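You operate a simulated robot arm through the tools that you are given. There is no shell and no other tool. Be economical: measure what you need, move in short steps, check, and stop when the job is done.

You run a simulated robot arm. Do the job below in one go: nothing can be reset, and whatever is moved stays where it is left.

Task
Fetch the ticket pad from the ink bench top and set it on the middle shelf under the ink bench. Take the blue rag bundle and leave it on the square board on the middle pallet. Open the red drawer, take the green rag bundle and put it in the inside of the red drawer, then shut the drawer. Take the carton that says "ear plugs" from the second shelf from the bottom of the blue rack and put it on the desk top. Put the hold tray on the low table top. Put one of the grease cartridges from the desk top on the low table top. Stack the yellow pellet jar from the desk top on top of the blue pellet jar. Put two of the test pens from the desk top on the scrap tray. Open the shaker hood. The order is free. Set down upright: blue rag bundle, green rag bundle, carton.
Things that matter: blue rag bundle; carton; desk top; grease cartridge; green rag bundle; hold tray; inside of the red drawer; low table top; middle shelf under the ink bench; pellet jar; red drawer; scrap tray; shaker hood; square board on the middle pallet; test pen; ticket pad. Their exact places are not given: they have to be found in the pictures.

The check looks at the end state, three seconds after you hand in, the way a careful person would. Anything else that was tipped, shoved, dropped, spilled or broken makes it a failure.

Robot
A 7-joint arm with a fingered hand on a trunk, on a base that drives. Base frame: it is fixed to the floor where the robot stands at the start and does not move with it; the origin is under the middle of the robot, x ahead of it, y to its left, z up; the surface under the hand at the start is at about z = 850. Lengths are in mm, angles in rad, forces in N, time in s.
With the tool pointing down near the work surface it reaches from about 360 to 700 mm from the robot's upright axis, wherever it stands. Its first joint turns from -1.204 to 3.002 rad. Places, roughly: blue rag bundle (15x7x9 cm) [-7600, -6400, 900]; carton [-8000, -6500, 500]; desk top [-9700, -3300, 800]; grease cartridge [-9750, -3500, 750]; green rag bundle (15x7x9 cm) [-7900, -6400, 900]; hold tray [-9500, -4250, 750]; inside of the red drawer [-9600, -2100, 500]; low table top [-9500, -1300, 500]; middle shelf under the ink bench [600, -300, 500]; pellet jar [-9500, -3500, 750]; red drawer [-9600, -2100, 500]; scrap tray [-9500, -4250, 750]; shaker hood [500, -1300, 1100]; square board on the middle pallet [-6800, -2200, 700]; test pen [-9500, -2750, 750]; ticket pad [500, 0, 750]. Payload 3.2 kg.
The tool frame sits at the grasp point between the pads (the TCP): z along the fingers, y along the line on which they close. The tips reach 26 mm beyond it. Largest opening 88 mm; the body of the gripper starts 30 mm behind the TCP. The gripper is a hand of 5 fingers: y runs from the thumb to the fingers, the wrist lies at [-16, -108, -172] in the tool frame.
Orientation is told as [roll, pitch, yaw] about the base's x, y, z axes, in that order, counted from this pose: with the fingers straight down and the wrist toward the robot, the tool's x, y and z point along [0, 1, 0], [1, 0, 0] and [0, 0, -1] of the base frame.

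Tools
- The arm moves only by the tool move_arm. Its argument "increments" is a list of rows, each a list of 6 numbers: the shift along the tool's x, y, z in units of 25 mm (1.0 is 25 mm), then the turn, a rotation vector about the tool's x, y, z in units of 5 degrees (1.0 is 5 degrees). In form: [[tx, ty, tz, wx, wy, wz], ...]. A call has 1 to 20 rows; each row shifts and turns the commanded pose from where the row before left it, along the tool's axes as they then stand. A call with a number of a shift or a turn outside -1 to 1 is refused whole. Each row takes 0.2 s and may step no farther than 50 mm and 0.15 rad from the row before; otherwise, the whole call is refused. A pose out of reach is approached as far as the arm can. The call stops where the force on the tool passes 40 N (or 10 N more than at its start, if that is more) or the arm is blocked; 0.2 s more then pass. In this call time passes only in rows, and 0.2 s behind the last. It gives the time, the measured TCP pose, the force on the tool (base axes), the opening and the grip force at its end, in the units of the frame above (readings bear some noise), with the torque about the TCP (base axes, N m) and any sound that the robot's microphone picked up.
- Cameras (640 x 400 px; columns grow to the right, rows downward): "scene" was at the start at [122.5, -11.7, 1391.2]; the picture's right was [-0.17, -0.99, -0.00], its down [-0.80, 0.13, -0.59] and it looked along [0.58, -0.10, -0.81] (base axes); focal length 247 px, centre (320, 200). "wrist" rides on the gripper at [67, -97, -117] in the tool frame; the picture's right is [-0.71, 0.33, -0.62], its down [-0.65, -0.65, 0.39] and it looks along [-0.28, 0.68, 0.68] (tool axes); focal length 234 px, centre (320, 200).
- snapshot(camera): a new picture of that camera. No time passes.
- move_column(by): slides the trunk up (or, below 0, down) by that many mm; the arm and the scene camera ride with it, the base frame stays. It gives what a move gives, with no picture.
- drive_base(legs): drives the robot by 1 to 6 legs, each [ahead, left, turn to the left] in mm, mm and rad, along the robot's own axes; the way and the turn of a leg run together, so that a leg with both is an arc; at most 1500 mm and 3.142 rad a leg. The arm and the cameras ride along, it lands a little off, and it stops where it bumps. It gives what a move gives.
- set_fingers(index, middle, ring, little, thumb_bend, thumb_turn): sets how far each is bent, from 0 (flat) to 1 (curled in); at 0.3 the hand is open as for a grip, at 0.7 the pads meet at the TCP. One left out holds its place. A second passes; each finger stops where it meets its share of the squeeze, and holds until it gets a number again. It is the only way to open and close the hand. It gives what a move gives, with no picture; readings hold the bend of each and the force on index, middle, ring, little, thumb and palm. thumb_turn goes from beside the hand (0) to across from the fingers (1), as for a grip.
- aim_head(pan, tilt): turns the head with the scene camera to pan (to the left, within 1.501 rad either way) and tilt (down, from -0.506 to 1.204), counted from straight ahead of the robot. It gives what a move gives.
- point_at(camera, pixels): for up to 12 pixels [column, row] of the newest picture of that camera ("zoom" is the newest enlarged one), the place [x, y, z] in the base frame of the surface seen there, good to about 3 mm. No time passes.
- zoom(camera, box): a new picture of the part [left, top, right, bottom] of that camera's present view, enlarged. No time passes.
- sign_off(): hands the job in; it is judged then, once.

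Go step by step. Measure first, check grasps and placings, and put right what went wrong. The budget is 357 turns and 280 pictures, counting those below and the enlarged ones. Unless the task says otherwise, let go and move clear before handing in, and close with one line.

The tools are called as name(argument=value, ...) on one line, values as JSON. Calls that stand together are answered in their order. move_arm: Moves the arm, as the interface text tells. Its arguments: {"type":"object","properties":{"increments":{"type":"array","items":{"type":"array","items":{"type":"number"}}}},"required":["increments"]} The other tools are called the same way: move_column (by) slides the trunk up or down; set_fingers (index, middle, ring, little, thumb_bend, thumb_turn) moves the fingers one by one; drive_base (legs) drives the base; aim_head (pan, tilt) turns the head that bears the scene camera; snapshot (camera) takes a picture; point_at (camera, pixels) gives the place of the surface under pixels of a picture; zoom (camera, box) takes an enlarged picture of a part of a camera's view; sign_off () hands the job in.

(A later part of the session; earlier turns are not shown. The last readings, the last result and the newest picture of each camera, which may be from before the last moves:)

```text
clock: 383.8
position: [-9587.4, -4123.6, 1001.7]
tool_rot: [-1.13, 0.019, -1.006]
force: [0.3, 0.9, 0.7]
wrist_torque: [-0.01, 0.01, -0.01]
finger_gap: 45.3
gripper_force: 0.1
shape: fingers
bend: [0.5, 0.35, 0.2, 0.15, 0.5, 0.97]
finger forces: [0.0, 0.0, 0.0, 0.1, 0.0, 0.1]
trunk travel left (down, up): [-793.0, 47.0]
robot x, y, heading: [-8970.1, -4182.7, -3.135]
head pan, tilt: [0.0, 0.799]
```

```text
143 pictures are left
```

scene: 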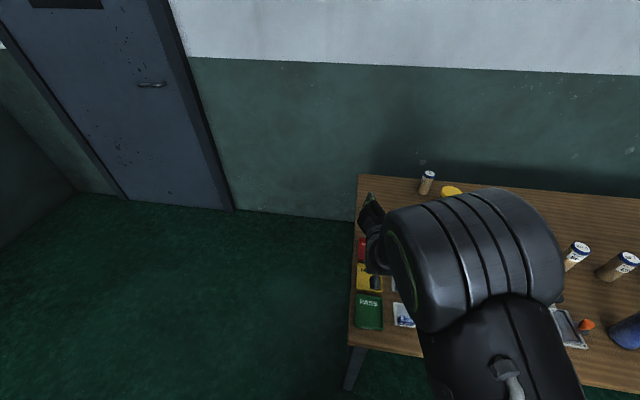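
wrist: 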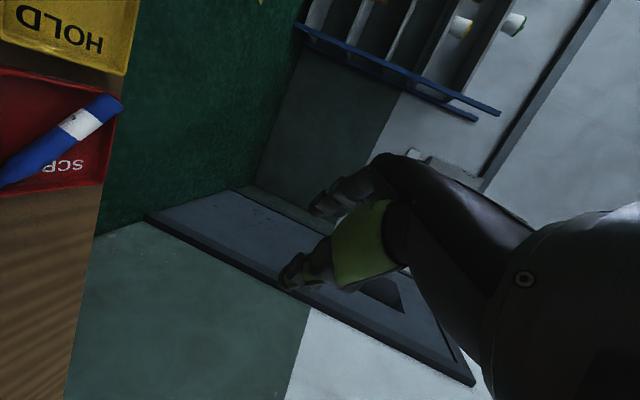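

The green pen slid out: it's next to the R 306 sample at wrist (170,355). Back off and look.

drive_base(legs=[[-400, 0, 0]])

aim_head(pan=0.05, tilt=0.6)

snapshot(camera="scene")

snapshot(camera="wrist")

```text
clock: 386.2
position: [-9187.4, -4121.3, 1003.1]
tool_rot: [-1.129, 0.02, -1.009]
force: [-0.2, -0.1, 0.1]
wrist_torque: [0.0, 0.04, 0.0]
finger_gap: 45.3
gripper_force: 0.1
shape: fingers
bend: [0.5, 0.35, 0.2, 0.15, 0.5, 0.97]
finger forces: [0.0, 0.0, 0.0, 0.0, 0.0, 0.0]
trunk travel left (down, up): [-793.0, 47.0]
robot x, y, heading: [-8568.9, -4181.7, 3.137]
head pan, tilt: [0.0, 0.799]
```

```text
clock: 387.0
position: [-9187.5, -4122.9, 1002.5]
tool_rot: [-1.129, 0.02, -1.008]
force: [0.3, 0.4, -0.6]
wrist_torque: [0.02, 0.0, -0.01]
finger_gap: 45.2
gripper_force: 0.1
shape: fingers
bend: [0.5, 0.35, 0.2, 0.15, 0.5, 0.97]
finger forces: [0.1, 0.0, 0.1, 0.0, 0.0, 0.1]
trunk travel left (down, up): [-793.0, 47.0]
robot x, y, heading: [-8570.9, -4186.2, 3.14]
head pan, tilt: [0.051, 0.6]
```

```text
142 pictures are left
```

scene: 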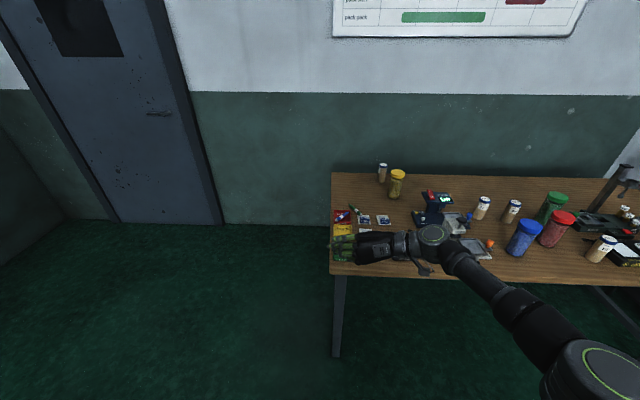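

```text
141 pictures are left
```

wrist: 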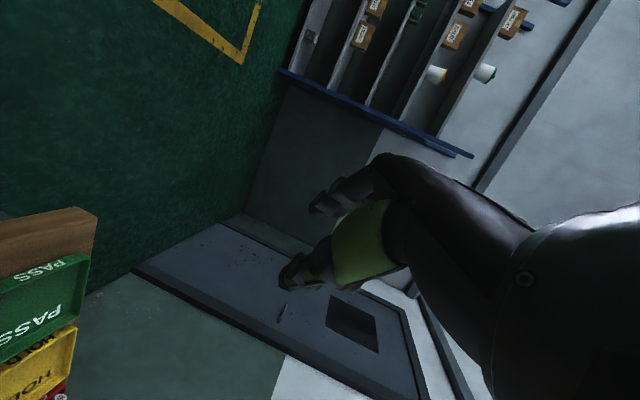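

zoom(camera="scene", box=[325, 185, 405, 250])

point_at(camera="zoom", pixels=[[220, 155], [245, 195], [270, 230], [60, 190], [140, 190], [145, 275], [320, 260], [100, 240]])

```text
6.15 times, centred on (365, 218) of scene
```

zoom: 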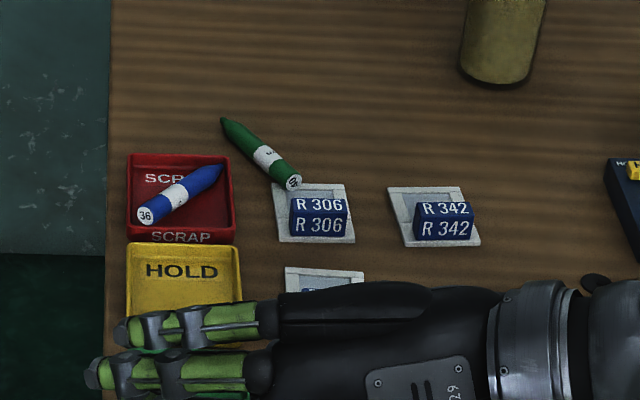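

```text
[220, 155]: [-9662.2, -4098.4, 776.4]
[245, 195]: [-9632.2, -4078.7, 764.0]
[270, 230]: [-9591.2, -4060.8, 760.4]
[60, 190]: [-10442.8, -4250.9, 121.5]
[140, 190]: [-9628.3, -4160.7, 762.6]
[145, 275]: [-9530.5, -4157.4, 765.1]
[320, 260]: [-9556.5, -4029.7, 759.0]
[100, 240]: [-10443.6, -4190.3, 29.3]
```

The green pen lies on the desk beyond R 306, nothing else disturbed. Measure its ends to pick it up flat.

point_at(camera="zoom", pixels=[[223, 121], [240, 138], [266, 160], [285, 176], [295, 185], [225, 168], [180, 190], [145, 212], [280, 200], [345, 190]])

```text
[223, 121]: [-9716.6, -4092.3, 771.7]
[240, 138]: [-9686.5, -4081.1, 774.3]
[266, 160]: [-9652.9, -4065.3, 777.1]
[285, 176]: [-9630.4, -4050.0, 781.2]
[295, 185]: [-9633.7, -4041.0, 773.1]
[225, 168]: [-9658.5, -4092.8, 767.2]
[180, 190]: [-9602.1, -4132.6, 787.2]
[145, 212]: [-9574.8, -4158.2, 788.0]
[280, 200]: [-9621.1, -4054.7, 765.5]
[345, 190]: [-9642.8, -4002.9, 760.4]
```

Pen: tip (−9717,−4092), cap end (−9631,−4048). I'll pinch it with the hand steeper (~50°). First check the height of the blue "UP" gauge near where my wrist would be.

zoom(camera="scene", box=[380, 160, 500, 270])

point_at(camera="zoom", pixels=[[320, 120], [250, 125], [370, 130], [300, 200], [230, 250], [100, 60], [110, 30], [30, 80], [330, 160]])

```text
3.64 times, centred on (440, 215) of scene
```

zoom: 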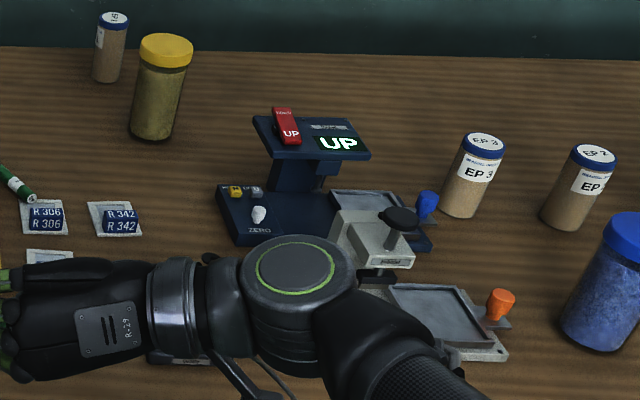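

```text
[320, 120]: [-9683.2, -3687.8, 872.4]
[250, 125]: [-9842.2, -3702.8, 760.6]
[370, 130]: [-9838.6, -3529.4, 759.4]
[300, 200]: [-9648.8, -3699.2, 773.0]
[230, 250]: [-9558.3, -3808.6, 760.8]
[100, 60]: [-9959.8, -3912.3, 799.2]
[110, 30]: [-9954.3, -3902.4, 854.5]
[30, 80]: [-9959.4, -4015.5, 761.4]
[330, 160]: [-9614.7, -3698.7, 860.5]
```

point_at(camera="zoom", pixels=[[295, 265], [350, 300], [180, 290], [400, 350], [470, 395], [245, 390]])

move_arm(increments=[[0, 0, 0, 0, 1, 0], [0, 0, 0, 0, 1, 0], [0, 0, 0, 0, 1, 0], [0, 0, 0, 0, 1, 0], [0, 0, 0, 0, 1, 0]])

snapshot(camera="scene")

```text
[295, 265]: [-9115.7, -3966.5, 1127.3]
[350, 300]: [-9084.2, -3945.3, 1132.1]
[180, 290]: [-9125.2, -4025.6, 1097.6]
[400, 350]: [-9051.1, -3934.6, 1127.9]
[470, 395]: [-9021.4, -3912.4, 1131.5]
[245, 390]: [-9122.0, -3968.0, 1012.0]
```

```text
clock: 388.2
position: [-9188.4, -4122.0, 1002.2]
tool_rot: [-0.691, 0.019, -1.009]
force: [-0.6, 0.1, -0.4]
wrist_torque: [0.02, 0.0, 0.0]
finger_gap: 45.0
gripper_force: 0.0
shape: fingers
bend: [0.5, 0.35, 0.2, 0.15, 0.5, 0.97]
finger forces: [0.0, 0.0, 0.1, 0.0, 0.0, 0.0]
trunk travel left (down, up): [-793.0, 47.0]
robot x, y, heading: [-8568.6, -4183.0, 3.14]
head pan, tilt: [0.051, 0.6]
```

```text
138 pictures are left
```

scene: 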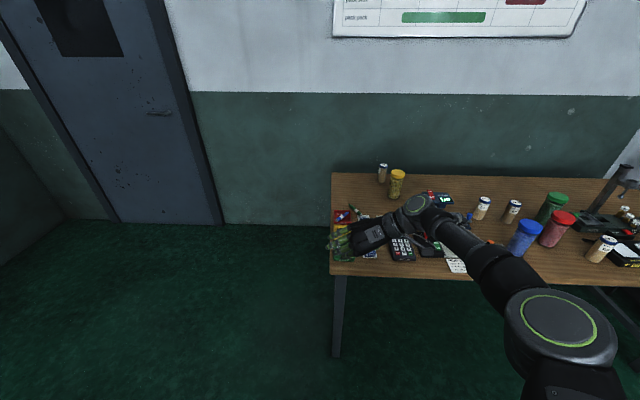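

Clearances look fine. Drive 400 mm ahead and 56 right at height, then extend the arm over the green pen.

drive_base(legs=[[400, -56, 0]])

move_arm(increments=[[-0.68, -0.55, 0.57, 0, 0, 0], [-0.68, -0.55, 0.57, 0, 0, 0], [-0.68, -0.55, 0.57, 0, 0, 0]])

move_column(by=-140)

snapshot(camera="wrist")

aim_head(pan=0.1, tilt=0.75)

zoom(camera="scene", box=[310, 150, 470, 270])

```text
clock: 390.7
position: [-9587.3, -4066.8, 1002.1]
tool_rot: [-0.692, 0.019, -1.008]
force: [-0.9, -0.5, -0.3]
wrist_torque: [0.0, 0.03, -0.03]
finger_gap: 45.4
gripper_force: 0.0
shape: fingers
bend: [0.5, 0.35, 0.2, 0.15, 0.5, 0.97]
finger forces: [0.1, 0.0, 0.0, 0.0, 0.0, 0.0]
trunk travel left (down, up): [-793.0, 47.0]
robot x, y, heading: [-8967.3, -4128.6, 3.142]
head pan, tilt: [0.051, 0.6]
```

```text
clock: 391.5
position: [-9616.3, -4072.4, 1006.2]
tool_rot: [-0.693, 0.018, -1.008]
force: [0.3, -0.4, 0.0]
wrist_torque: [0.03, -0.01, 0.01]
finger_gap: 45.4
gripper_force: 0.1
shape: fingers
bend: [0.5, 0.35, 0.2, 0.15, 0.5, 0.97]
finger forces: [0.0, 0.0, 0.1, 0.0, 0.0, 0.0]
out of reach, approached as far as the arm can: row 2, 3
trunk travel left (down, up): [-793.0, 47.0]
robot x, y, heading: [-8967.6, -4125.2, 3.141]
head pan, tilt: [0.051, 0.6]
```

```text
clock: 393.2
position: [-9615.6, -4072.2, 866.8]
tool_rot: [-0.692, 0.02, -1.008]
force: [-0.8, 0.4, -0.5]
wrist_torque: [0.01, -0.02, -0.05]
finger_gap: 45.3
gripper_force: 0.1
shape: fingers
bend: [0.5, 0.35, 0.2, 0.15, 0.5, 0.97]
finger forces: [0.0, 0.0, 0.0, 0.0, 0.0, 0.0]
trunk travel left (down, up): [-653.0, 187.0]
robot x, y, heading: [-8971.3, -4127.5, 3.143]
head pan, tilt: [0.051, 0.6]
```

```text
137 pictures are left
```

wrist: 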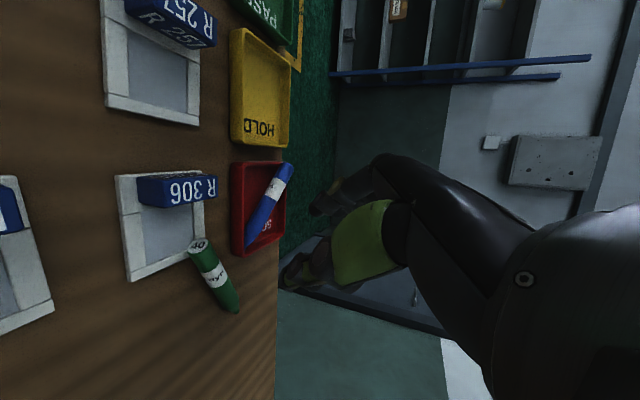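

```text
clock: 393.9
position: [-9616.8, -4072.2, 866.2]
tool_rot: [-0.692, 0.02, -1.007]
force: [0.5, 0.4, -0.3]
wrist_torque: [-0.04, 0.02, 0.01]
finger_gap: 45.2
gripper_force: 0.0
shape: fingers
bend: [0.5, 0.35, 0.2, 0.15, 0.5, 0.97]
finger forces: [0.0, 0.0, 0.1, 0.1, 0.1, 0.0]
trunk travel left (down, up): [-653.0, 187.0]
robot x, y, heading: [-8966.8, -4126.5, 3.145]
head pan, tilt: [0.099, 0.75]
```

```text
3.33 times, centred on (390, 210) of scene
```

zoom: 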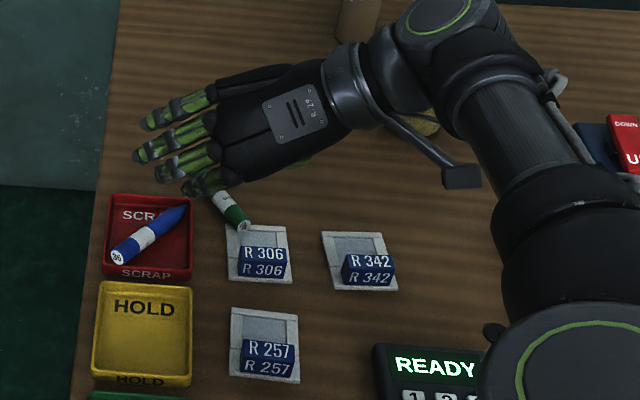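

I need 50 mm more forward. First check where the yellow jar stands relative to my wrist (zoom (430,120)).

point_at(camera="zoom", pixels=[[432, 122], [425, 130], [355, 20], [395, 70], [460, 175], [440, 20], [600, 150], [620, 130], [240, 222], [225, 205]])

```text
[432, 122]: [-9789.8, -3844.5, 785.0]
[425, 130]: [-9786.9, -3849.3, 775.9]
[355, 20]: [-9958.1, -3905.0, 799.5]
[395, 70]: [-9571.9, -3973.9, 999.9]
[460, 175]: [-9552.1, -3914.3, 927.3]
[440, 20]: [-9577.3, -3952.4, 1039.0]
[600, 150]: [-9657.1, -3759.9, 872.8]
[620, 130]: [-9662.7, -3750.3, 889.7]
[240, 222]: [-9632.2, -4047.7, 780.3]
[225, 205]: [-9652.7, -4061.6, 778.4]
```

All clear. Advance 50 mm and lower to z≈800.

drive_base(legs=[[50, -6, 0]])

move_column(by=-45)

snapshot(camera="wrist")

zoom(camera="scene", box=[330, 160, 430, 235])

```text
clock: 394.8
position: [-9666.5, -4066.8, 865.9]
tool_rot: [-0.691, 0.019, -1.007]
force: [-0.4, 0.7, -0.2]
wrist_torque: [0.0, -0.01, 0.01]
finger_gap: 45.2
gripper_force: 0.0
shape: fingers
bend: [0.5, 0.35, 0.2, 0.15, 0.5, 0.97]
finger forces: [0.1, 0.0, 0.0, 0.0, 0.1, 0.1]
trunk travel left (down, up): [-653.0, 187.0]
robot x, y, heading: [-9018.8, -4123.1, 3.144]
head pan, tilt: [0.099, 0.75]
```

```text
clock: 395.7
position: [-9665.4, -4067.1, 821.8]
tool_rot: [-0.694, 0.018, -1.008]
force: [0.0, 0.2, 0.1]
wrist_torque: [-0.03, 0.05, 0.04]
finger_gap: 45.2
gripper_force: 0.1
shape: fingers
bend: [0.5, 0.35, 0.2, 0.15, 0.5, 0.97]
finger forces: [0.1, 0.0, 0.0, 0.1, 0.1, 0.0]
trunk travel left (down, up): [-608.0, 232.0]
robot x, y, heading: [-9015.5, -4125.5, 3.141]
head pan, tilt: [0.099, 0.75]
```

```text
135 pictures are left
```

wrist: 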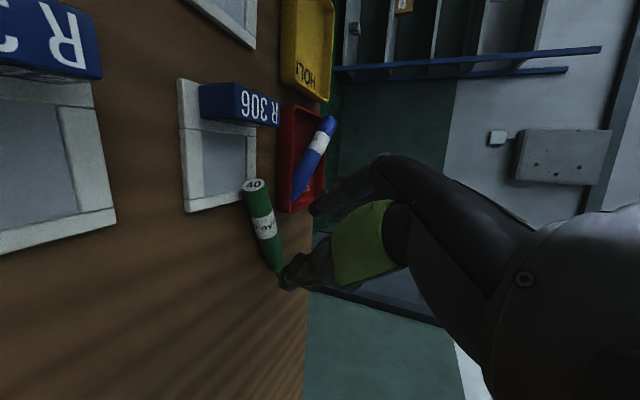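

```text
5.33 times, centred on (380, 198) of scene
```

zoom: 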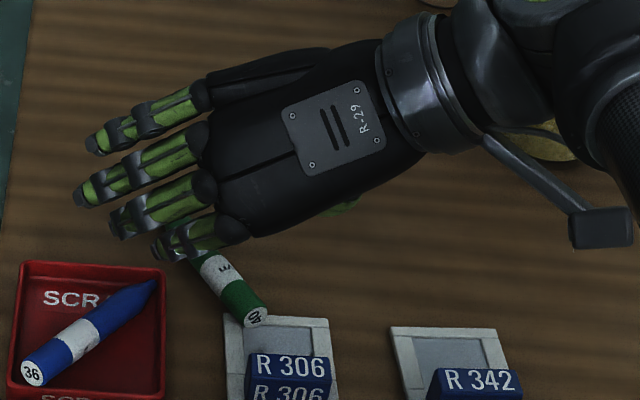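

The index would come close to the SCRAP rim corner, so I'll grip nearer the cap and pre-close a bit.

set_fingers(index=0.57, middle=0.25, thumb_bend=0.54)

move_arm(increments=[[0.59, 0.06, -0.49, 0, 0, 0]])

zoom(camera="scene", box=[330, 160, 430, 235])

point_at(camera="zoom", pixels=[[185, 240], [175, 250], [215, 265], [232, 285], [255, 310], [120, 310], [150, 280]])

zoom(camera="wrist", box=[200, 120, 360, 320])

```text
clock: 396.7
position: [-9665.4, -4066.2, 820.9]
tool_rot: [-0.693, 0.018, -1.007]
force: [0.0, -1.0, 0.0]
wrist_torque: [-0.02, 0.01, 0.01]
finger_gap: 35.3
gripper_force: 0.0
shape: fingers
bend: [0.56, 0.25, 0.2, 0.15, 0.54, 0.97]
finger forces: [0.0, 0.0, 0.0, 0.0, 0.0, 0.0]
trunk travel left (down, up): [-608.0, 232.0]
robot x, y, heading: [-9021.2, -4125.2, 3.142]
head pan, tilt: [0.099, 0.75]
```

```text
clock: 397.1
position: [-9648.0, -4056.0, 823.5]
tool_rot: [-0.696, 0.019, -1.01]
force: [-1.5, -0.4, -0.2]
wrist_torque: [-0.01, 0.01, 0.0]
finger_gap: 35.7
gripper_force: 0.0
shape: fingers
bend: [0.56, 0.25, 0.2, 0.15, 0.54, 0.97]
finger forces: [0.1, 0.1, 0.0, 0.1, 0.0, 0.1]
trunk travel left (down, up): [-608.0, 232.0]
robot x, y, heading: [-9016.2, -4120.1, 3.142]
head pan, tilt: [0.099, 0.75]
```

```text
5.33 times, centred on (380, 198) of scene
```

zoom: 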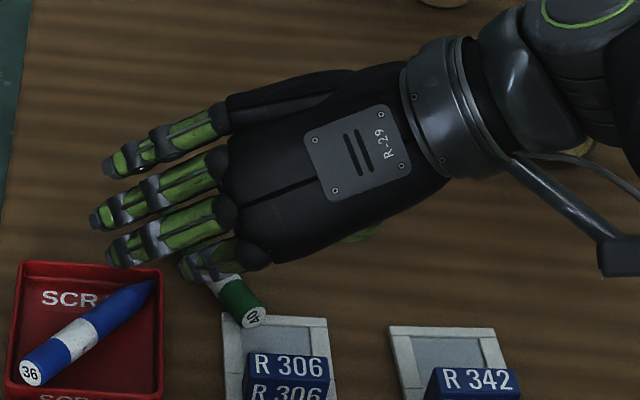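

```text
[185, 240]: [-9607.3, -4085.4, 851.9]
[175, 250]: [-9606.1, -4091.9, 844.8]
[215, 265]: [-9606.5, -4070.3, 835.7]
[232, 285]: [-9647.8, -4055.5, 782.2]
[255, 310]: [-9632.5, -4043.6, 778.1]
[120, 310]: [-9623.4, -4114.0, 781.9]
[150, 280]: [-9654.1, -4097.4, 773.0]
```

```text
2.00 times, centred on (280, 220) of wrist
```

zoom: 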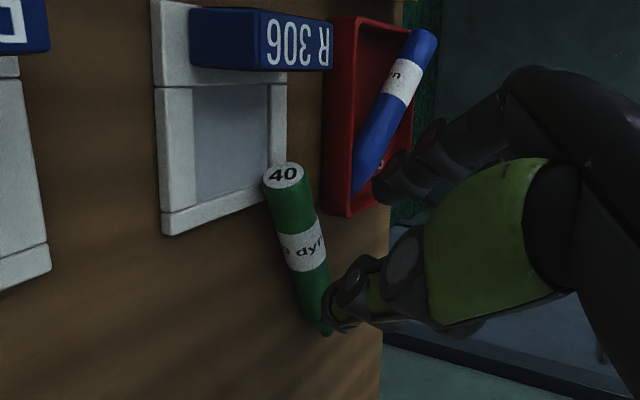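

point_at(camera="zoom", pixels=[[380, 190], [395, 200], [330, 310], [345, 290], [340, 320], [300, 240], [325, 330]])

```text
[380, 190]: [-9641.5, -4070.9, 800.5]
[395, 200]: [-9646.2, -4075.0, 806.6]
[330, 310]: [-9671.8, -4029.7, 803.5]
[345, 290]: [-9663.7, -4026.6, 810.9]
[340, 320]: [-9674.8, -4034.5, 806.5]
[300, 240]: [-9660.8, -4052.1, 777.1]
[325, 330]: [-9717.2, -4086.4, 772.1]
```

Index tip (−9643,−4073) and thumb tip (−9673,−4031) straddle the pen. Lower 30 mm and pinch.

move_column(by=-29)

set_fingers(index=0.7, thumb_bend=0.68)

zoom(camera="wrist", box=[200, 120, 360, 320])

```text
clock: 397.8
position: [-9649.0, -4057.7, 794.1]
tool_rot: [-0.693, 0.021, -1.008]
force: [-0.4, -1.5, 2.4]
wrist_torque: [-0.16, -0.03, -0.06]
finger_gap: 35.3
gripper_force: 1.1
shape: fingers
bend: [0.56, 0.25, 0.2, 0.15, 0.54, 0.97]
finger forces: [0.0, 3.0, 0.0, 0.0, 0.0, 0.0]
trunk travel left (down, up): [-579.0, 261.0]
robot x, y, heading: [-9014.2, -4124.3, 3.144]
head pan, tilt: [0.099, 0.75]
```

```text
clock: 398.8
position: [-9648.4, -4057.6, 792.0]
tool_rot: [-0.693, 0.02, -1.007]
force: [-1.9, 0.0, 3.8]
wrist_torque: [-0.18, -0.01, -0.09]
finger_gap: 13.6
gripper_force: 4.3
shape: fingers
bend: [0.67, 0.25, 0.2, 0.15, 0.65, 0.97]
finger forces: [2.5, 3.7, 0.1, 0.0, 2.8, 0.1]
trunk travel left (down, up): [-579.0, 261.0]
robot x, y, heading: [-9017.9, -4123.5, 3.143]
head pan, tilt: [0.099, 0.75]
```

```text
2.00 times, centred on (280, 220) of wrist
```

zoom: 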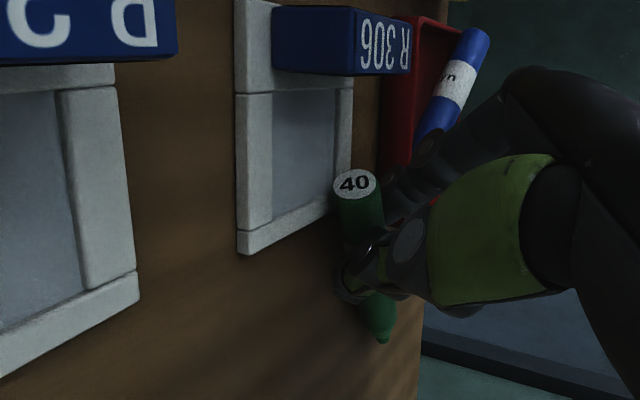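

Pinched; the middle finger touches something (3.7 N), so I'll retract it, squeeze and lift.

set_fingers(index=0.8, middle=0.05, thumb_bend=0.8)

move_column(by=90)

snapshot(camera="wrist")

zoom(camera="scene", box=[330, 140, 450, 245])

```text
clock: 399.8
position: [-9649.0, -4058.1, 792.7]
tool_rot: [-0.692, 0.019, -1.007]
force: [-1.2, -0.6, 0.5]
wrist_torque: [-0.02, -0.04, 0.02]
finger_gap: 11.1
gripper_force: 12.1
shape: fingers
bend: [0.74, 0.05, 0.2, 0.15, 0.66, 0.98]
finger forces: [11.4, 0.1, 0.0, 0.1, 12.1, 0.0]
trunk travel left (down, up): [-579.0, 261.0]
robot x, y, heading: [-9021.9, -4120.8, 3.139]
head pan, tilt: [0.099, 0.75]
```

```text
clock: 401.1
position: [-9649.2, -4057.0, 882.1]
tool_rot: [-0.692, 0.019, -1.008]
force: [-0.7, -0.1, -1.0]
wrist_torque: [0.03, 0.01, 0.02]
finger_gap: 11.3
gripper_force: 11.7
shape: fingers
bend: [0.74, 0.05, 0.2, 0.15, 0.66, 0.98]
finger forces: [11.1, 0.0, 0.1, 0.0, 12.0, 0.1]
trunk travel left (down, up): [-669.0, 171.0]
robot x, y, heading: [-9016.8, -4123.9, 3.147]
head pan, tilt: [0.099, 0.75]
```

```text
130 pictures are left
```

wrist: 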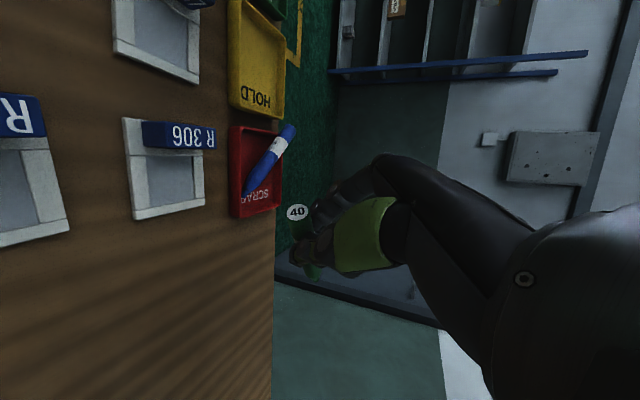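

```text
3.81 times, centred on (390, 192) of scene
```

zoom: 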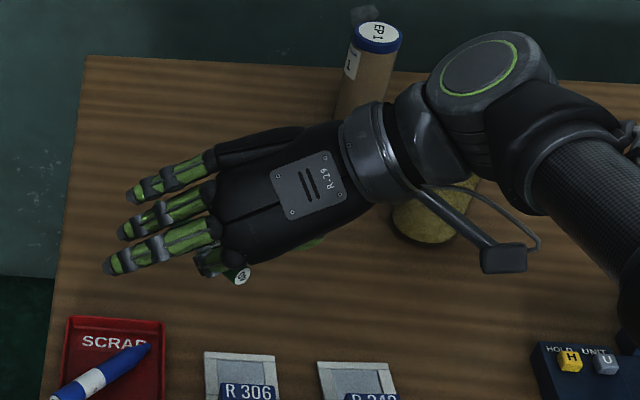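

Pen 2 is held horizontally. Crossing over pen 1 made it roll off, so I'll lay it parallel beside pen 1, with its tip inside against the right wall. Raise, rotate the hand ~65° to the right.

move_column(by=120)

drive_base(legs=[[-60, 0, 0]])

move_arm(increments=[[0, 0, 0, 0.643, 0, 0.766], [0, 0, 0, 0.643, 0, 0.766], [0, 0, 0, 0.643, 0, 0.766], [0, 0, 0, 0.643, 0, 0.766], [0, 0, 0, 0.643, 0, 0.766], [0, 0, 0, 0.643, 0, 0.766], [0, 0, 0, 0.643, 0, 0.766], [0, 0, 0, 0.643, 0, 0.766], [0, 0, 0, 0.643, 0, 0.766], [0, 0, 0, 0.643, 0, 0.766], [0, 0, 0, 0.643, 0, 0.766], [0, 0, 0, 0.643, 0, 0.766], [0, 0, 0, 0.643, 0, 0.766], [0, 0, 0, 0, 1, 0], [0, 0, 0, 0, 1, 0]])

snapshot(camera="wrist")

snapshot(camera="scene")

```text
clock: 402.6
position: [-9648.3, -4057.5, 1001.8]
tool_rot: [-0.693, 0.021, -1.007]
force: [-0.2, 0.2, -0.4]
wrist_torque: [0.02, 0.01, -0.02]
finger_gap: 11.3
gripper_force: 11.5
shape: fingers
bend: [0.74, 0.05, 0.2, 0.15, 0.66, 0.98]
finger forces: [11.2, 0.0, 0.1, 0.0, 12.0, 0.0]
trunk travel left (down, up): [-789.0, 51.0]
robot x, y, heading: [-9019.3, -4119.9, 3.141]
head pan, tilt: [0.099, 0.75]
```

```text
clock: 403.5
position: [-9589.1, -4057.6, 1003.1]
tool_rot: [-0.693, 0.018, -1.008]
force: [0.7, 0.4, 0.3]
wrist_torque: [-0.01, -0.02, -0.05]
finger_gap: 11.2
gripper_force: 11.2
shape: fingers
bend: [0.74, 0.05, 0.2, 0.15, 0.66, 0.98]
finger forces: [11.2, 0.0, 0.0, 0.1, 12.0, 0.0]
trunk travel left (down, up): [-789.0, 51.0]
robot x, y, heading: [-8953.0, -4122.8, -3.143]
head pan, tilt: [0.099, 0.75]
```

```text
clock: 406.7
position: [-9589.5, -4058.3, 1002.0]
tool_rot: [-0.536, 0.013, -2.142]
force: [-0.2, 0.1, 0.2]
wrist_torque: [0.01, -0.04, 0.01]
finger_gap: 10.9
gripper_force: 11.6
shape: fingers
bend: [0.74, 0.05, 0.2, 0.15, 0.66, 0.98]
finger forces: [11.0, 0.0, 0.0, 0.0, 11.5, 0.0]
trunk travel left (down, up): [-789.0, 51.0]
robot x, y, heading: [-8956.4, -4122.0, -3.141]
head pan, tilt: [0.099, 0.75]
```

```text
128 pictures are left
```

wrist: 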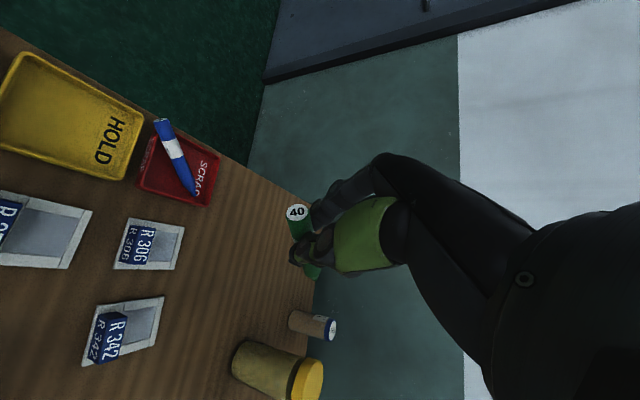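

```text
127 pictures are left
```

scene: 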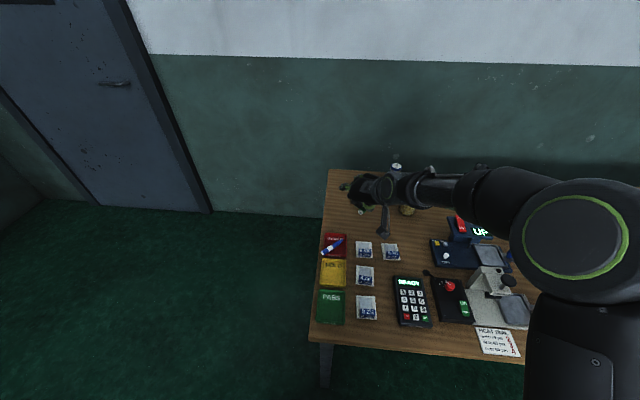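

Measure pen 1, the tray and the held pen's ends.

point_at(camera="wrist", pixels=[[160, 123], [177, 158], [194, 192], [145, 150], [218, 160], [208, 203], [140, 190], [297, 213], [300, 228], [318, 275], [312, 270]])

zoom(camera="scene", box=[310, 160, 430, 270])

point_at(camera="zoom", pixels=[[180, 95], [190, 100], [285, 195], [280, 185], [65, 340], [140, 285], [100, 315]])

```text
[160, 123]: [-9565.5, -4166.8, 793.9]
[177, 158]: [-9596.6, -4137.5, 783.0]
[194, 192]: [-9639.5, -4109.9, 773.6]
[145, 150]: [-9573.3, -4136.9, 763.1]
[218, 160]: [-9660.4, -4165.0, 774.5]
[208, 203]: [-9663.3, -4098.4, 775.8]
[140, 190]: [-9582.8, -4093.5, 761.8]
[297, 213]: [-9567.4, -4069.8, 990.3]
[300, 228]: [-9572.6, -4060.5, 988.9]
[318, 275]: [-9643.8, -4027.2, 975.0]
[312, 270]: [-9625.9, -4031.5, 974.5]
```

```text
3.64 times, centred on (370, 215) of scene
```

zoom: 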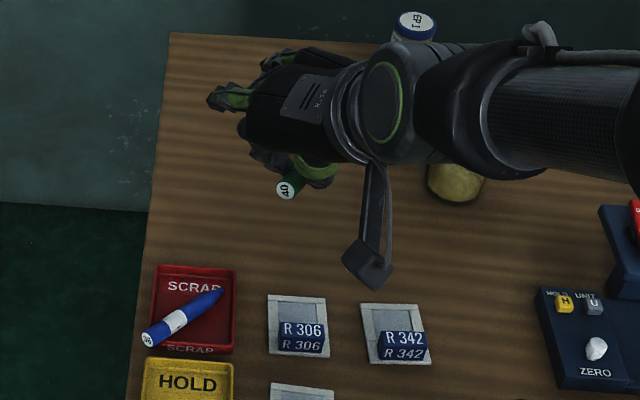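

```text
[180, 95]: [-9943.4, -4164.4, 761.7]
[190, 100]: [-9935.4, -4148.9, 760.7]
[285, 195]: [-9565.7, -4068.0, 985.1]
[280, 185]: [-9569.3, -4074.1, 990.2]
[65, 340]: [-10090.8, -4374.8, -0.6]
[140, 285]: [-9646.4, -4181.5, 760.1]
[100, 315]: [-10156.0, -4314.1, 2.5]
```

Pen 2 is held pointing right-forward, slightly tip-down. Turn 8° more to parallel pen 1, shift left 76 mm, and lower over the near-right half of the tray.

move_arm(increments=[[0, 0, 0, 0.4, 0, 0.69], [0, 0, 0, 0.4, 0, 0.69]])

drive_base(legs=[[-9, 76, 0]])

move_column(by=-150)

snapshot(camera="wrist")

zoom(camera="scene", box=[290, 160, 410, 270])

```text
clock: 407.3
position: [-9590.4, -4059.1, 1002.8]
tool_rot: [-0.541, 0.01, -2.28]
force: [0.8, -0.4, 0.3]
wrist_torque: [-0.01, 0.03, -0.01]
finger_gap: 10.8
gripper_force: 11.5
shape: fingers
bend: [0.74, 0.05, 0.2, 0.15, 0.66, 0.98]
finger forces: [11.0, 0.0, 0.0, 0.0, 11.5, 0.0]
trunk travel left (down, up): [-789.0, 51.0]
robot x, y, heading: [-8958.0, -4121.4, -3.141]
head pan, tilt: [0.099, 0.75]
```

```text
clock: 408.4
position: [-9582.4, -4131.5, 1002.6]
tool_rot: [-0.541, 0.011, -2.281]
force: [0.3, -0.4, -0.5]
wrist_torque: [0.02, 0.0, 0.01]
finger_gap: 10.7
gripper_force: 11.2
shape: fingers
bend: [0.74, 0.05, 0.2, 0.15, 0.66, 0.98]
finger forces: [10.9, 0.1, 0.0, 0.0, 11.6, 0.0]
trunk travel left (down, up): [-789.0, 51.0]
robot x, y, heading: [-8947.8, -4197.4, 3.145]
head pan, tilt: [0.099, 0.75]
```

```text
clock: 410.1
position: [-9579.7, -4132.9, 851.9]
tool_rot: [-0.54, 0.01, -2.281]
force: [-0.1, 0.4, 0.3]
wrist_torque: [0.03, -0.03, -0.01]
finger_gap: 10.8
gripper_force: 11.2
shape: fingers
bend: [0.74, 0.05, 0.2, 0.15, 0.66, 0.98]
finger forces: [11.1, 0.0, 0.0, 0.0, 11.5, 0.1]
trunk travel left (down, up): [-639.0, 201.0]
robot x, y, heading: [-8949.0, -4195.4, 3.144]
head pan, tilt: [0.099, 0.75]
```

```text
125 pictures are left
```

wrist: 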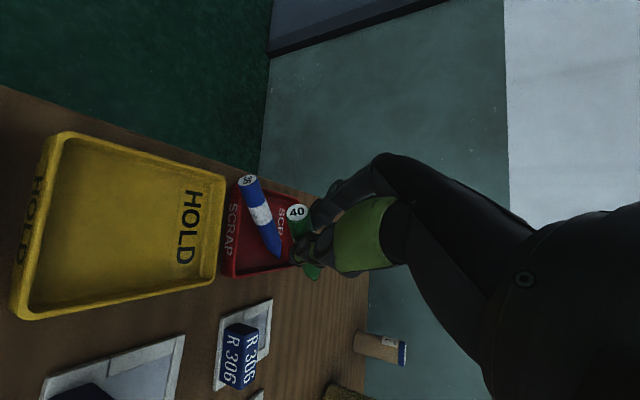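

```text
3.64 times, centred on (350, 215) of scene
```

zoom: 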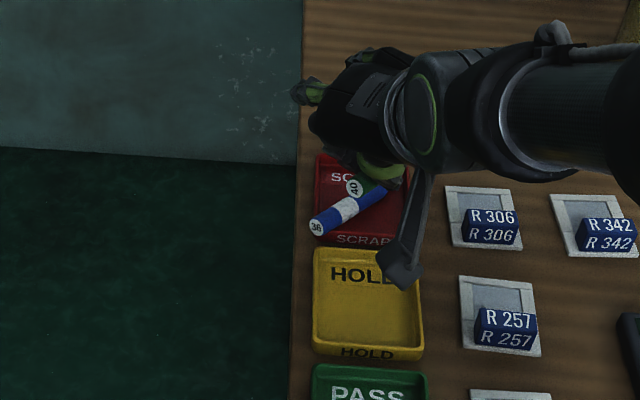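

point_at(camera="zoom", pixels=[[405, 282], [400, 260], [355, 188], [355, 178], [375, 183]])

point_at(camera="wrist", pixels=[[297, 212], [300, 225], [316, 276], [310, 272], [250, 183], [278, 250]])

```text
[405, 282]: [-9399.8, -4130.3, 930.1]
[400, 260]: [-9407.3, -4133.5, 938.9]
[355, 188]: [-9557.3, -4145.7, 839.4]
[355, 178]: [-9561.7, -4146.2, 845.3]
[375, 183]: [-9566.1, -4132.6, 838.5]
```

```text
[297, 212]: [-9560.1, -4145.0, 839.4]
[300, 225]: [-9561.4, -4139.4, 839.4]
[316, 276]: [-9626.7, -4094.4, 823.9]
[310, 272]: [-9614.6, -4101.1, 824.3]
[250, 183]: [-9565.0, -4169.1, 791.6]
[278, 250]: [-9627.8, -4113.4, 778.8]
```

Shift 6 mm far and 5 mm left, lower 35 mm, then release gently.

drive_base(legs=[[6, 5, 0]])

move_column(by=-35)

snapshot(camera="wrist")

point_at(camera="wrist", pixels=[[297, 212], [316, 276], [312, 270]])

```text
clock: 410.9
position: [-9586.6, -4137.8, 852.7]
tool_rot: [-0.541, 0.01, -2.282]
force: [0.2, 0.1, 0.1]
wrist_torque: [-0.01, 0.0, 0.0]
finger_gap: 10.7
gripper_force: 11.3
shape: fingers
bend: [0.74, 0.05, 0.2, 0.15, 0.66, 0.98]
finger forces: [11.0, 0.0, 0.0, 0.1, 11.5, 0.0]
trunk travel left (down, up): [-639.0, 201.0]
robot x, y, heading: [-8956.4, -4203.8, 3.142]
head pan, tilt: [0.099, 0.75]
```

```text
clock: 411.6
position: [-9586.9, -4136.3, 816.7]
tool_rot: [-0.541, 0.011, -2.28]
force: [0.2, -0.4, -0.2]
wrist_torque: [-0.01, 0.01, 0.02]
finger_gap: 10.7
gripper_force: 11.0
shape: fingers
bend: [0.74, 0.05, 0.2, 0.15, 0.66, 0.98]
finger forces: [11.0, 0.1, 0.0, 0.1, 11.6, 0.0]
trunk travel left (down, up): [-604.0, 236.0]
robot x, y, heading: [-8957.1, -4202.6, 3.14]
head pan, tilt: [0.099, 0.75]
```

```text
123 pictures are left
```

wrist: 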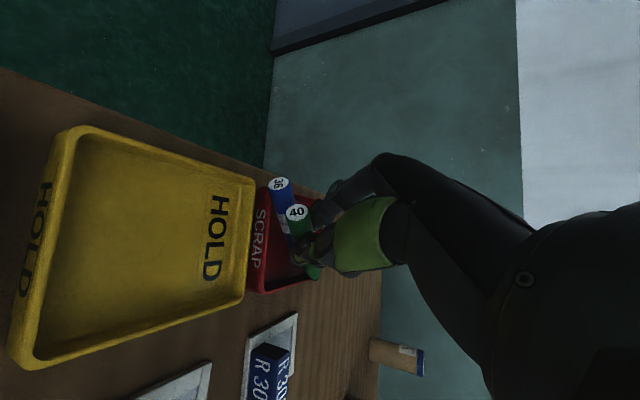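

```text
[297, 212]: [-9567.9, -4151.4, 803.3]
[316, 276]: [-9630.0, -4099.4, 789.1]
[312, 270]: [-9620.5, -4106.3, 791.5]
```

move_arm(increments=[[0.08, 0, 0.14, 0, 0, 0], [0.08, 0, 0.14, 0, 0, 0], [0.06, 0, 0.1, 0, 0, 0]])

set_fingers(index=0.66, thumb_bend=0.58)

zoom(camera="wrist", box=[200, 140, 360, 320])

```text
clock: 412.4
position: [-9587.0, -4138.4, 813.2]
tool_rot: [-0.552, -0.002, -2.282]
force: [-2.0, -3.1, 23.1]
wrist_torque: [-0.29, 0.32, 0.0]
finger_gap: 10.8
gripper_force: 23.7
shape: fingers
bend: [0.75, 0.05, 0.2, 0.15, 0.66, 0.98]
finger forces: [34.6, 0.0, 0.0, 0.1, 12.6, 0.0]
trunk travel left (down, up): [-604.0, 236.0]
robot x, y, heading: [-8953.9, -4203.2, 3.14]
head pan, tilt: [0.099, 0.75]
```

```text
clock: 413.4
position: [-9585.5, -4138.1, 809.8]
tool_rot: [-0.545, 0.006, -2.281]
force: [-2.2, -3.5, 18.1]
wrist_torque: [-0.23, 0.22, -0.01]
finger_gap: 22.3
gripper_force: 9.8
shape: fingers
bend: [0.65, 0.05, 0.2, 0.15, 0.57, 0.97]
finger forces: [20.3, 0.0, 0.1, 0.1, 0.0, 0.1]
trunk travel left (down, up): [-604.0, 236.0]
robot x, y, heading: [-8952.2, -4203.1, 3.143]
head pan, tilt: [0.099, 0.75]
```

```text
2.22 times, centred on (280, 230) of wrist
```

zoom: 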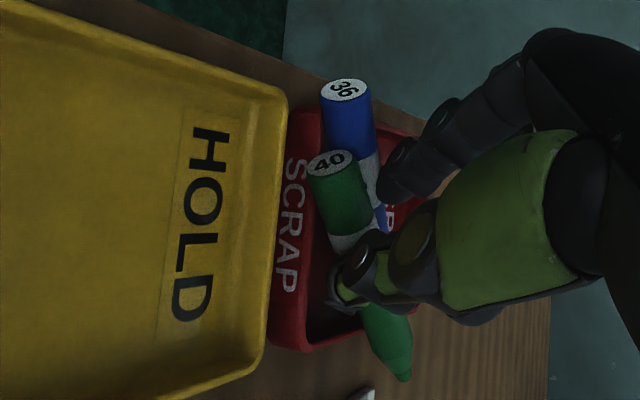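

Pen 2 has settled on the tray with its tip over the right rim. Lift carefully off and check.

move_column(by=6)

set_fingers(index=0.55, thumb_bend=0.52)

move_column(by=180)

zoom(camera="wrist", box=[60, 60, 300, 260])

```text
clock: 414.0
position: [-9584.9, -4136.0, 811.0]
tool_rot: [-0.539, 0.014, -2.283]
force: [-2.0, -0.6, 6.7]
wrist_torque: [-0.1, 0.12, 0.01]
finger_gap: 23.2
gripper_force: 3.8
shape: fingers
bend: [0.64, 0.05, 0.2, 0.15, 0.57, 0.97]
finger forces: [7.6, 0.0, 0.1, 0.0, 0.0, 0.0]
trunk travel left (down, up): [-610.0, 230.0]
robot x, y, heading: [-8954.5, -4203.1, 3.142]
head pan, tilt: [0.099, 0.75]
```

```text
clock: 415.0
position: [-9586.8, -4136.2, 812.2]
tool_rot: [-0.54, 0.012, -2.281]
force: [0.5, -0.6, -0.3]
wrist_torque: [-0.04, 0.02, -0.01]
finger_gap: 38.2
gripper_force: 0.0
shape: fingers
bend: [0.55, 0.05, 0.2, 0.15, 0.52, 0.97]
finger forces: [0.0, 0.0, 0.0, 0.1, 0.0, 0.1]
trunk travel left (down, up): [-610.0, 230.0]
robot x, y, heading: [-8957.7, -4205.7, 3.137]
head pan, tilt: [0.099, 0.75]
```

```text
clock: 417.0
position: [-9586.2, -4135.8, 992.1]
tool_rot: [-0.542, 0.009, -2.28]
force: [-0.5, -0.1, -0.1]
wrist_torque: [0.03, -0.01, -0.01]
finger_gap: 37.7
gripper_force: 0.0
shape: fingers
bend: [0.55, 0.05, 0.2, 0.15, 0.52, 0.97]
finger forces: [0.1, 0.1, 0.0, 0.1, 0.0, 0.0]
trunk travel left (down, up): [-790.0, 50.0]
robot x, y, heading: [-8956.1, -4206.2, 3.141]
head pan, tilt: [0.099, 0.75]
```

```text
2.00 times, centred on (180, 160) of wrist
```

zoom: 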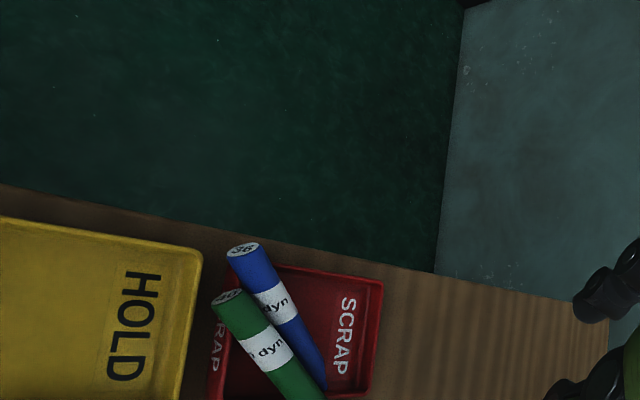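

Both pens now lie on the SCRAP tray. Next the HOLD tray: grip it across its 80 mm width (thumb right, fingers left). Back off, go tool-down with yaw ≈ 88°, and open wide.

drive_base(legs=[[-250, 0, 0]])

move_arm(increments=[[0, 0, 0, 0, 1, 0], [0, 0, 0, 0, 1, 0], [0, 0, 0, 0, 1, 0], [0, 0, 0, 0, 1, 0], [0, 0, 0, 0, 1, 0], [0, 0, 0, 0, 1, 0], [0.4, 0, 0, 0, 0.2, -1], [0.4, 0, 0, 0, 0, -1], [0.4, 0, 0, 0, 0, -1], [0, 0, 0, 0, 0, -1], [0, 0, 0, 0, 0, -1], [0, 0, 0, 0, 0, -1], [0, 0, 0, 0, 0, -1], [0, 0, 0, 0, 0, -0.6]])

set_fingers(index=0.2, middle=0.2, ring=0.1, little=0.05, thumb_bend=0.2)

aim_head(pan=0.1, tilt=0.7)

zoom(camera="scene", box=[300, 170, 420, 270])

```text
clock: 418.8
position: [-9336.7, -4135.9, 992.4]
tool_rot: [-0.541, 0.011, -2.282]
force: [-0.3, -0.3, -0.2]
wrist_torque: [0.0, 0.03, 0.02]
finger_gap: 37.7
gripper_force: 0.1
shape: fingers
bend: [0.55, 0.05, 0.2, 0.15, 0.52, 0.97]
finger forces: [0.1, 0.0, 0.0, 0.0, 0.1, 0.0]
trunk travel left (down, up): [-790.0, 50.0]
robot x, y, heading: [-8705.9, -4205.3, 3.139]
head pan, tilt: [0.099, 0.75]
```

```text
clock: 421.8
position: [-9312.7, -4153.8, 993.4]
tool_rot: [0.006, 0.01, -1.618]
force: [0.0, -0.3, 0.1]
wrist_torque: [0.04, 0.0, 0.0]
finger_gap: 38.0
gripper_force: 0.0
shape: fingers
bend: [0.55, 0.05, 0.2, 0.15, 0.52, 0.97]
finger forces: [0.1, 0.1, 0.0, 0.1, 0.1, 0.0]
trunk travel left (down, up): [-790.0, 50.0]
robot x, y, heading: [-8704.4, -4201.3, 3.138]
head pan, tilt: [0.099, 0.75]
```

```text
clock: 422.8
position: [-9313.0, -4153.7, 992.2]
tool_rot: [0.007, 0.008, -1.619]
force: [-0.3, -0.4, 0.2]
wrist_torque: [-0.02, -0.01, -0.03]
finger_gap: 105.6
gripper_force: 0.0
shape: fingers
bend: [0.2, 0.2, 0.1, 0.05, 0.21, 0.97]
finger forces: [0.0, 0.0, 0.0, 0.0, 0.1, 0.0]
trunk travel left (down, up): [-790.0, 50.0]
robot x, y, heading: [-8703.5, -4201.4, 3.14]
head pan, tilt: [0.099, 0.75]
```

```text
clock: 423.4
position: [-9312.3, -4154.1, 992.4]
tool_rot: [0.008, 0.009, -1.619]
force: [-1.1, 0.1, 0.1]
wrist_torque: [0.02, 0.01, 0.05]
finger_gap: 105.9
gripper_force: 0.1
shape: fingers
bend: [0.2, 0.2, 0.1, 0.05, 0.21, 0.97]
finger forces: [0.1, 0.0, 0.0, 0.1, 0.0, 0.0]
trunk travel left (down, up): [-790.0, 50.0]
robot x, y, heading: [-8704.9, -4205.0, 3.14]
head pan, tilt: [0.099, 0.7]
```

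```text
4.00 times, centred on (360, 220) of scene
```

zoom: 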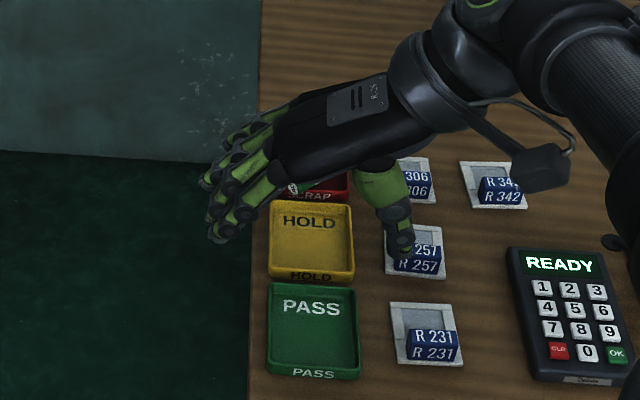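

point_at(camera="zoom", pixels=[[273, 203], [350, 207], [269, 275], [353, 277], [310, 240], [388, 240], [356, 240], [300, 188], [310, 278]])

drive_base(legs=[[192, -26, 0]])

zoom(camera="scene", box=[300, 150, 440, 270])

snapshot(camera="wrist")

```text
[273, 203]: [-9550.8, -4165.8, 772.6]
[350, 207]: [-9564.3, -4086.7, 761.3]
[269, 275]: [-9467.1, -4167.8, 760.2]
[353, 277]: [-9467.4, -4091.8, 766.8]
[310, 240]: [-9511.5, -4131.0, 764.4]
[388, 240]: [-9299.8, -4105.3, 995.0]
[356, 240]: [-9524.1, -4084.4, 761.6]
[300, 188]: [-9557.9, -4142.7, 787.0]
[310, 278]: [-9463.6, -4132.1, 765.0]
```

```text
clock: 425.0
position: [-9505.1, -4125.5, 992.9]
tool_rot: [0.005, 0.008, -1.622]
force: [0.3, -0.4, -0.6]
wrist_torque: [-0.02, -0.03, -0.01]
finger_gap: 105.8
gripper_force: 0.1
shape: fingers
bend: [0.2, 0.2, 0.1, 0.05, 0.21, 0.97]
finger forces: [0.0, 0.0, 0.0, 0.0, 0.1, 0.1]
trunk travel left (down, up): [-790.0, 50.0]
robot x, y, heading: [-8896.9, -4179.7, 3.137]
head pan, tilt: [0.099, 0.7]
```

```text
3.33 times, centred on (370, 210) of scene
```

zoom: 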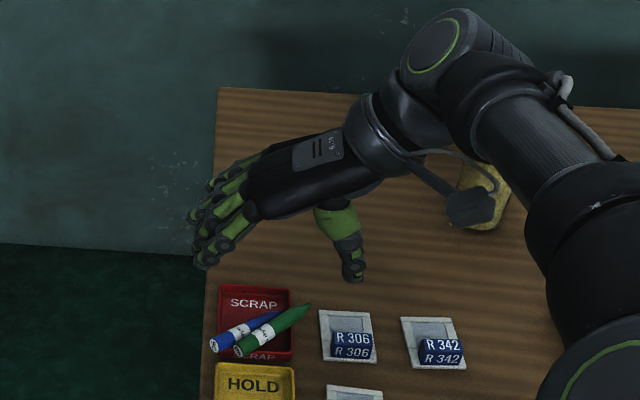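

```text
118 pictures are left
```

wrist: 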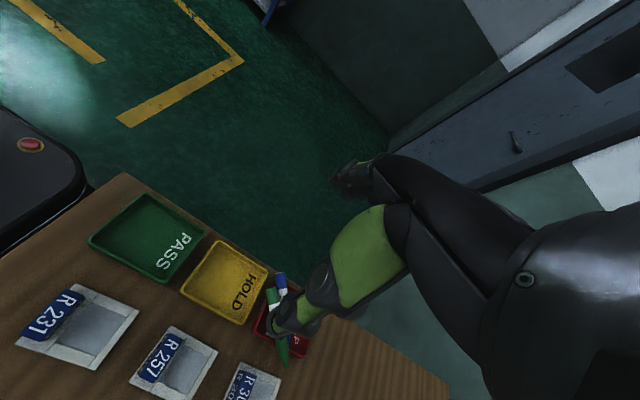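

Pens rest well on SCRAP. The little finger would pass close to the blue pen's cap, so I curl it and grip HOLD slightly nearer to me (TCP x≈−9490).

set_fingers(ring=0.2, little=1.0)

move_arm(increments=[[0.6, 0.15, 0, 0, 0, 0]])

move_column(by=-165)

snapshot(camera="wrist")

zoom(camera="scene", box=[300, 170, 420, 270])

```text
clock: 426.0
position: [-9503.3, -4127.8, 991.6]
tool_rot: [0.007, 0.009, -1.619]
force: [0.2, -0.2, -0.8]
wrist_torque: [0.01, 0.01, 0.04]
finger_gap: 105.8
gripper_force: 0.0
shape: fingers
bend: [0.2, 0.2, 0.2, 1.0, 0.21, 0.97]
finger forces: [0.1, 0.0, 0.0, 0.0, 0.0, 0.1]
trunk travel left (down, up): [-790.0, 50.0]
robot x, y, heading: [-8899.0, -4172.6, 3.134]
head pan, tilt: [0.099, 0.7]
```

```text
clock: 426.4
position: [-9487.9, -4129.5, 993.4]
tool_rot: [0.006, 0.009, -1.621]
force: [0.3, -0.4, -0.4]
wrist_torque: [0.02, 0.01, 0.05]
finger_gap: 105.7
gripper_force: 0.1
shape: fingers
bend: [0.2, 0.2, 0.2, 1.0, 0.21, 0.97]
finger forces: [0.1, 0.0, 0.1, 0.0, 0.1, 0.0]
trunk travel left (down, up): [-790.0, 50.0]
robot x, y, heading: [-8898.4, -4176.5, 3.143]
head pan, tilt: [0.099, 0.7]
```

```text
clock: 428.3
position: [-9489.3, -4130.5, 827.1]
tool_rot: [0.008, 0.008, -1.621]
force: [-0.8, 0.2, 0.5]
wrist_torque: [0.02, 0.04, 0.01]
finger_gap: 106.2
gripper_force: 0.1
shape: fingers
bend: [0.2, 0.2, 0.2, 1.0, 0.21, 0.97]
finger forces: [0.0, 0.0, 0.1, 0.0, 0.0, 0.0]
trunk travel left (down, up): [-625.0, 215.0]
robot x, y, heading: [-8896.9, -4177.8, 3.139]
head pan, tilt: [0.099, 0.7]
```

```text
117 pictures are left
```

wrist: 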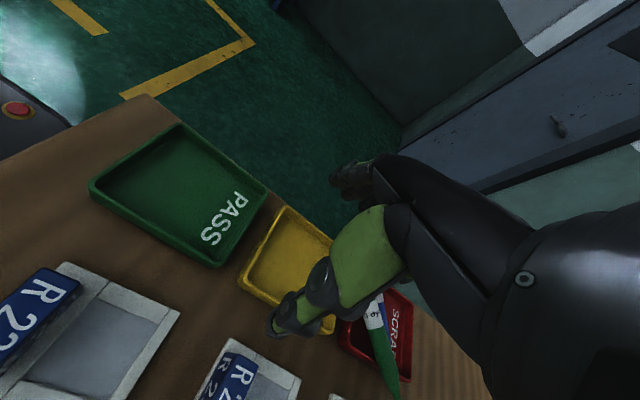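

```text
4.00 times, centred on (360, 220) of scene
```

zoom: 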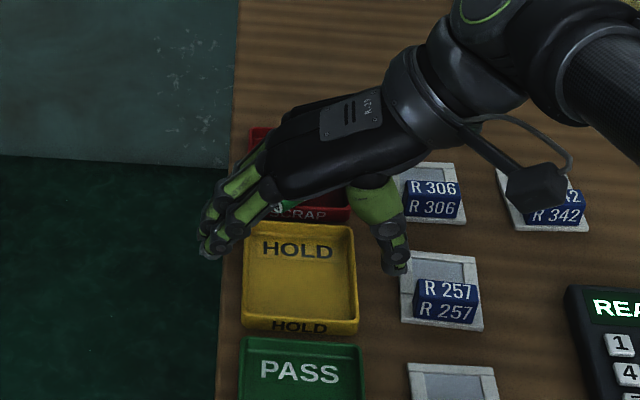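

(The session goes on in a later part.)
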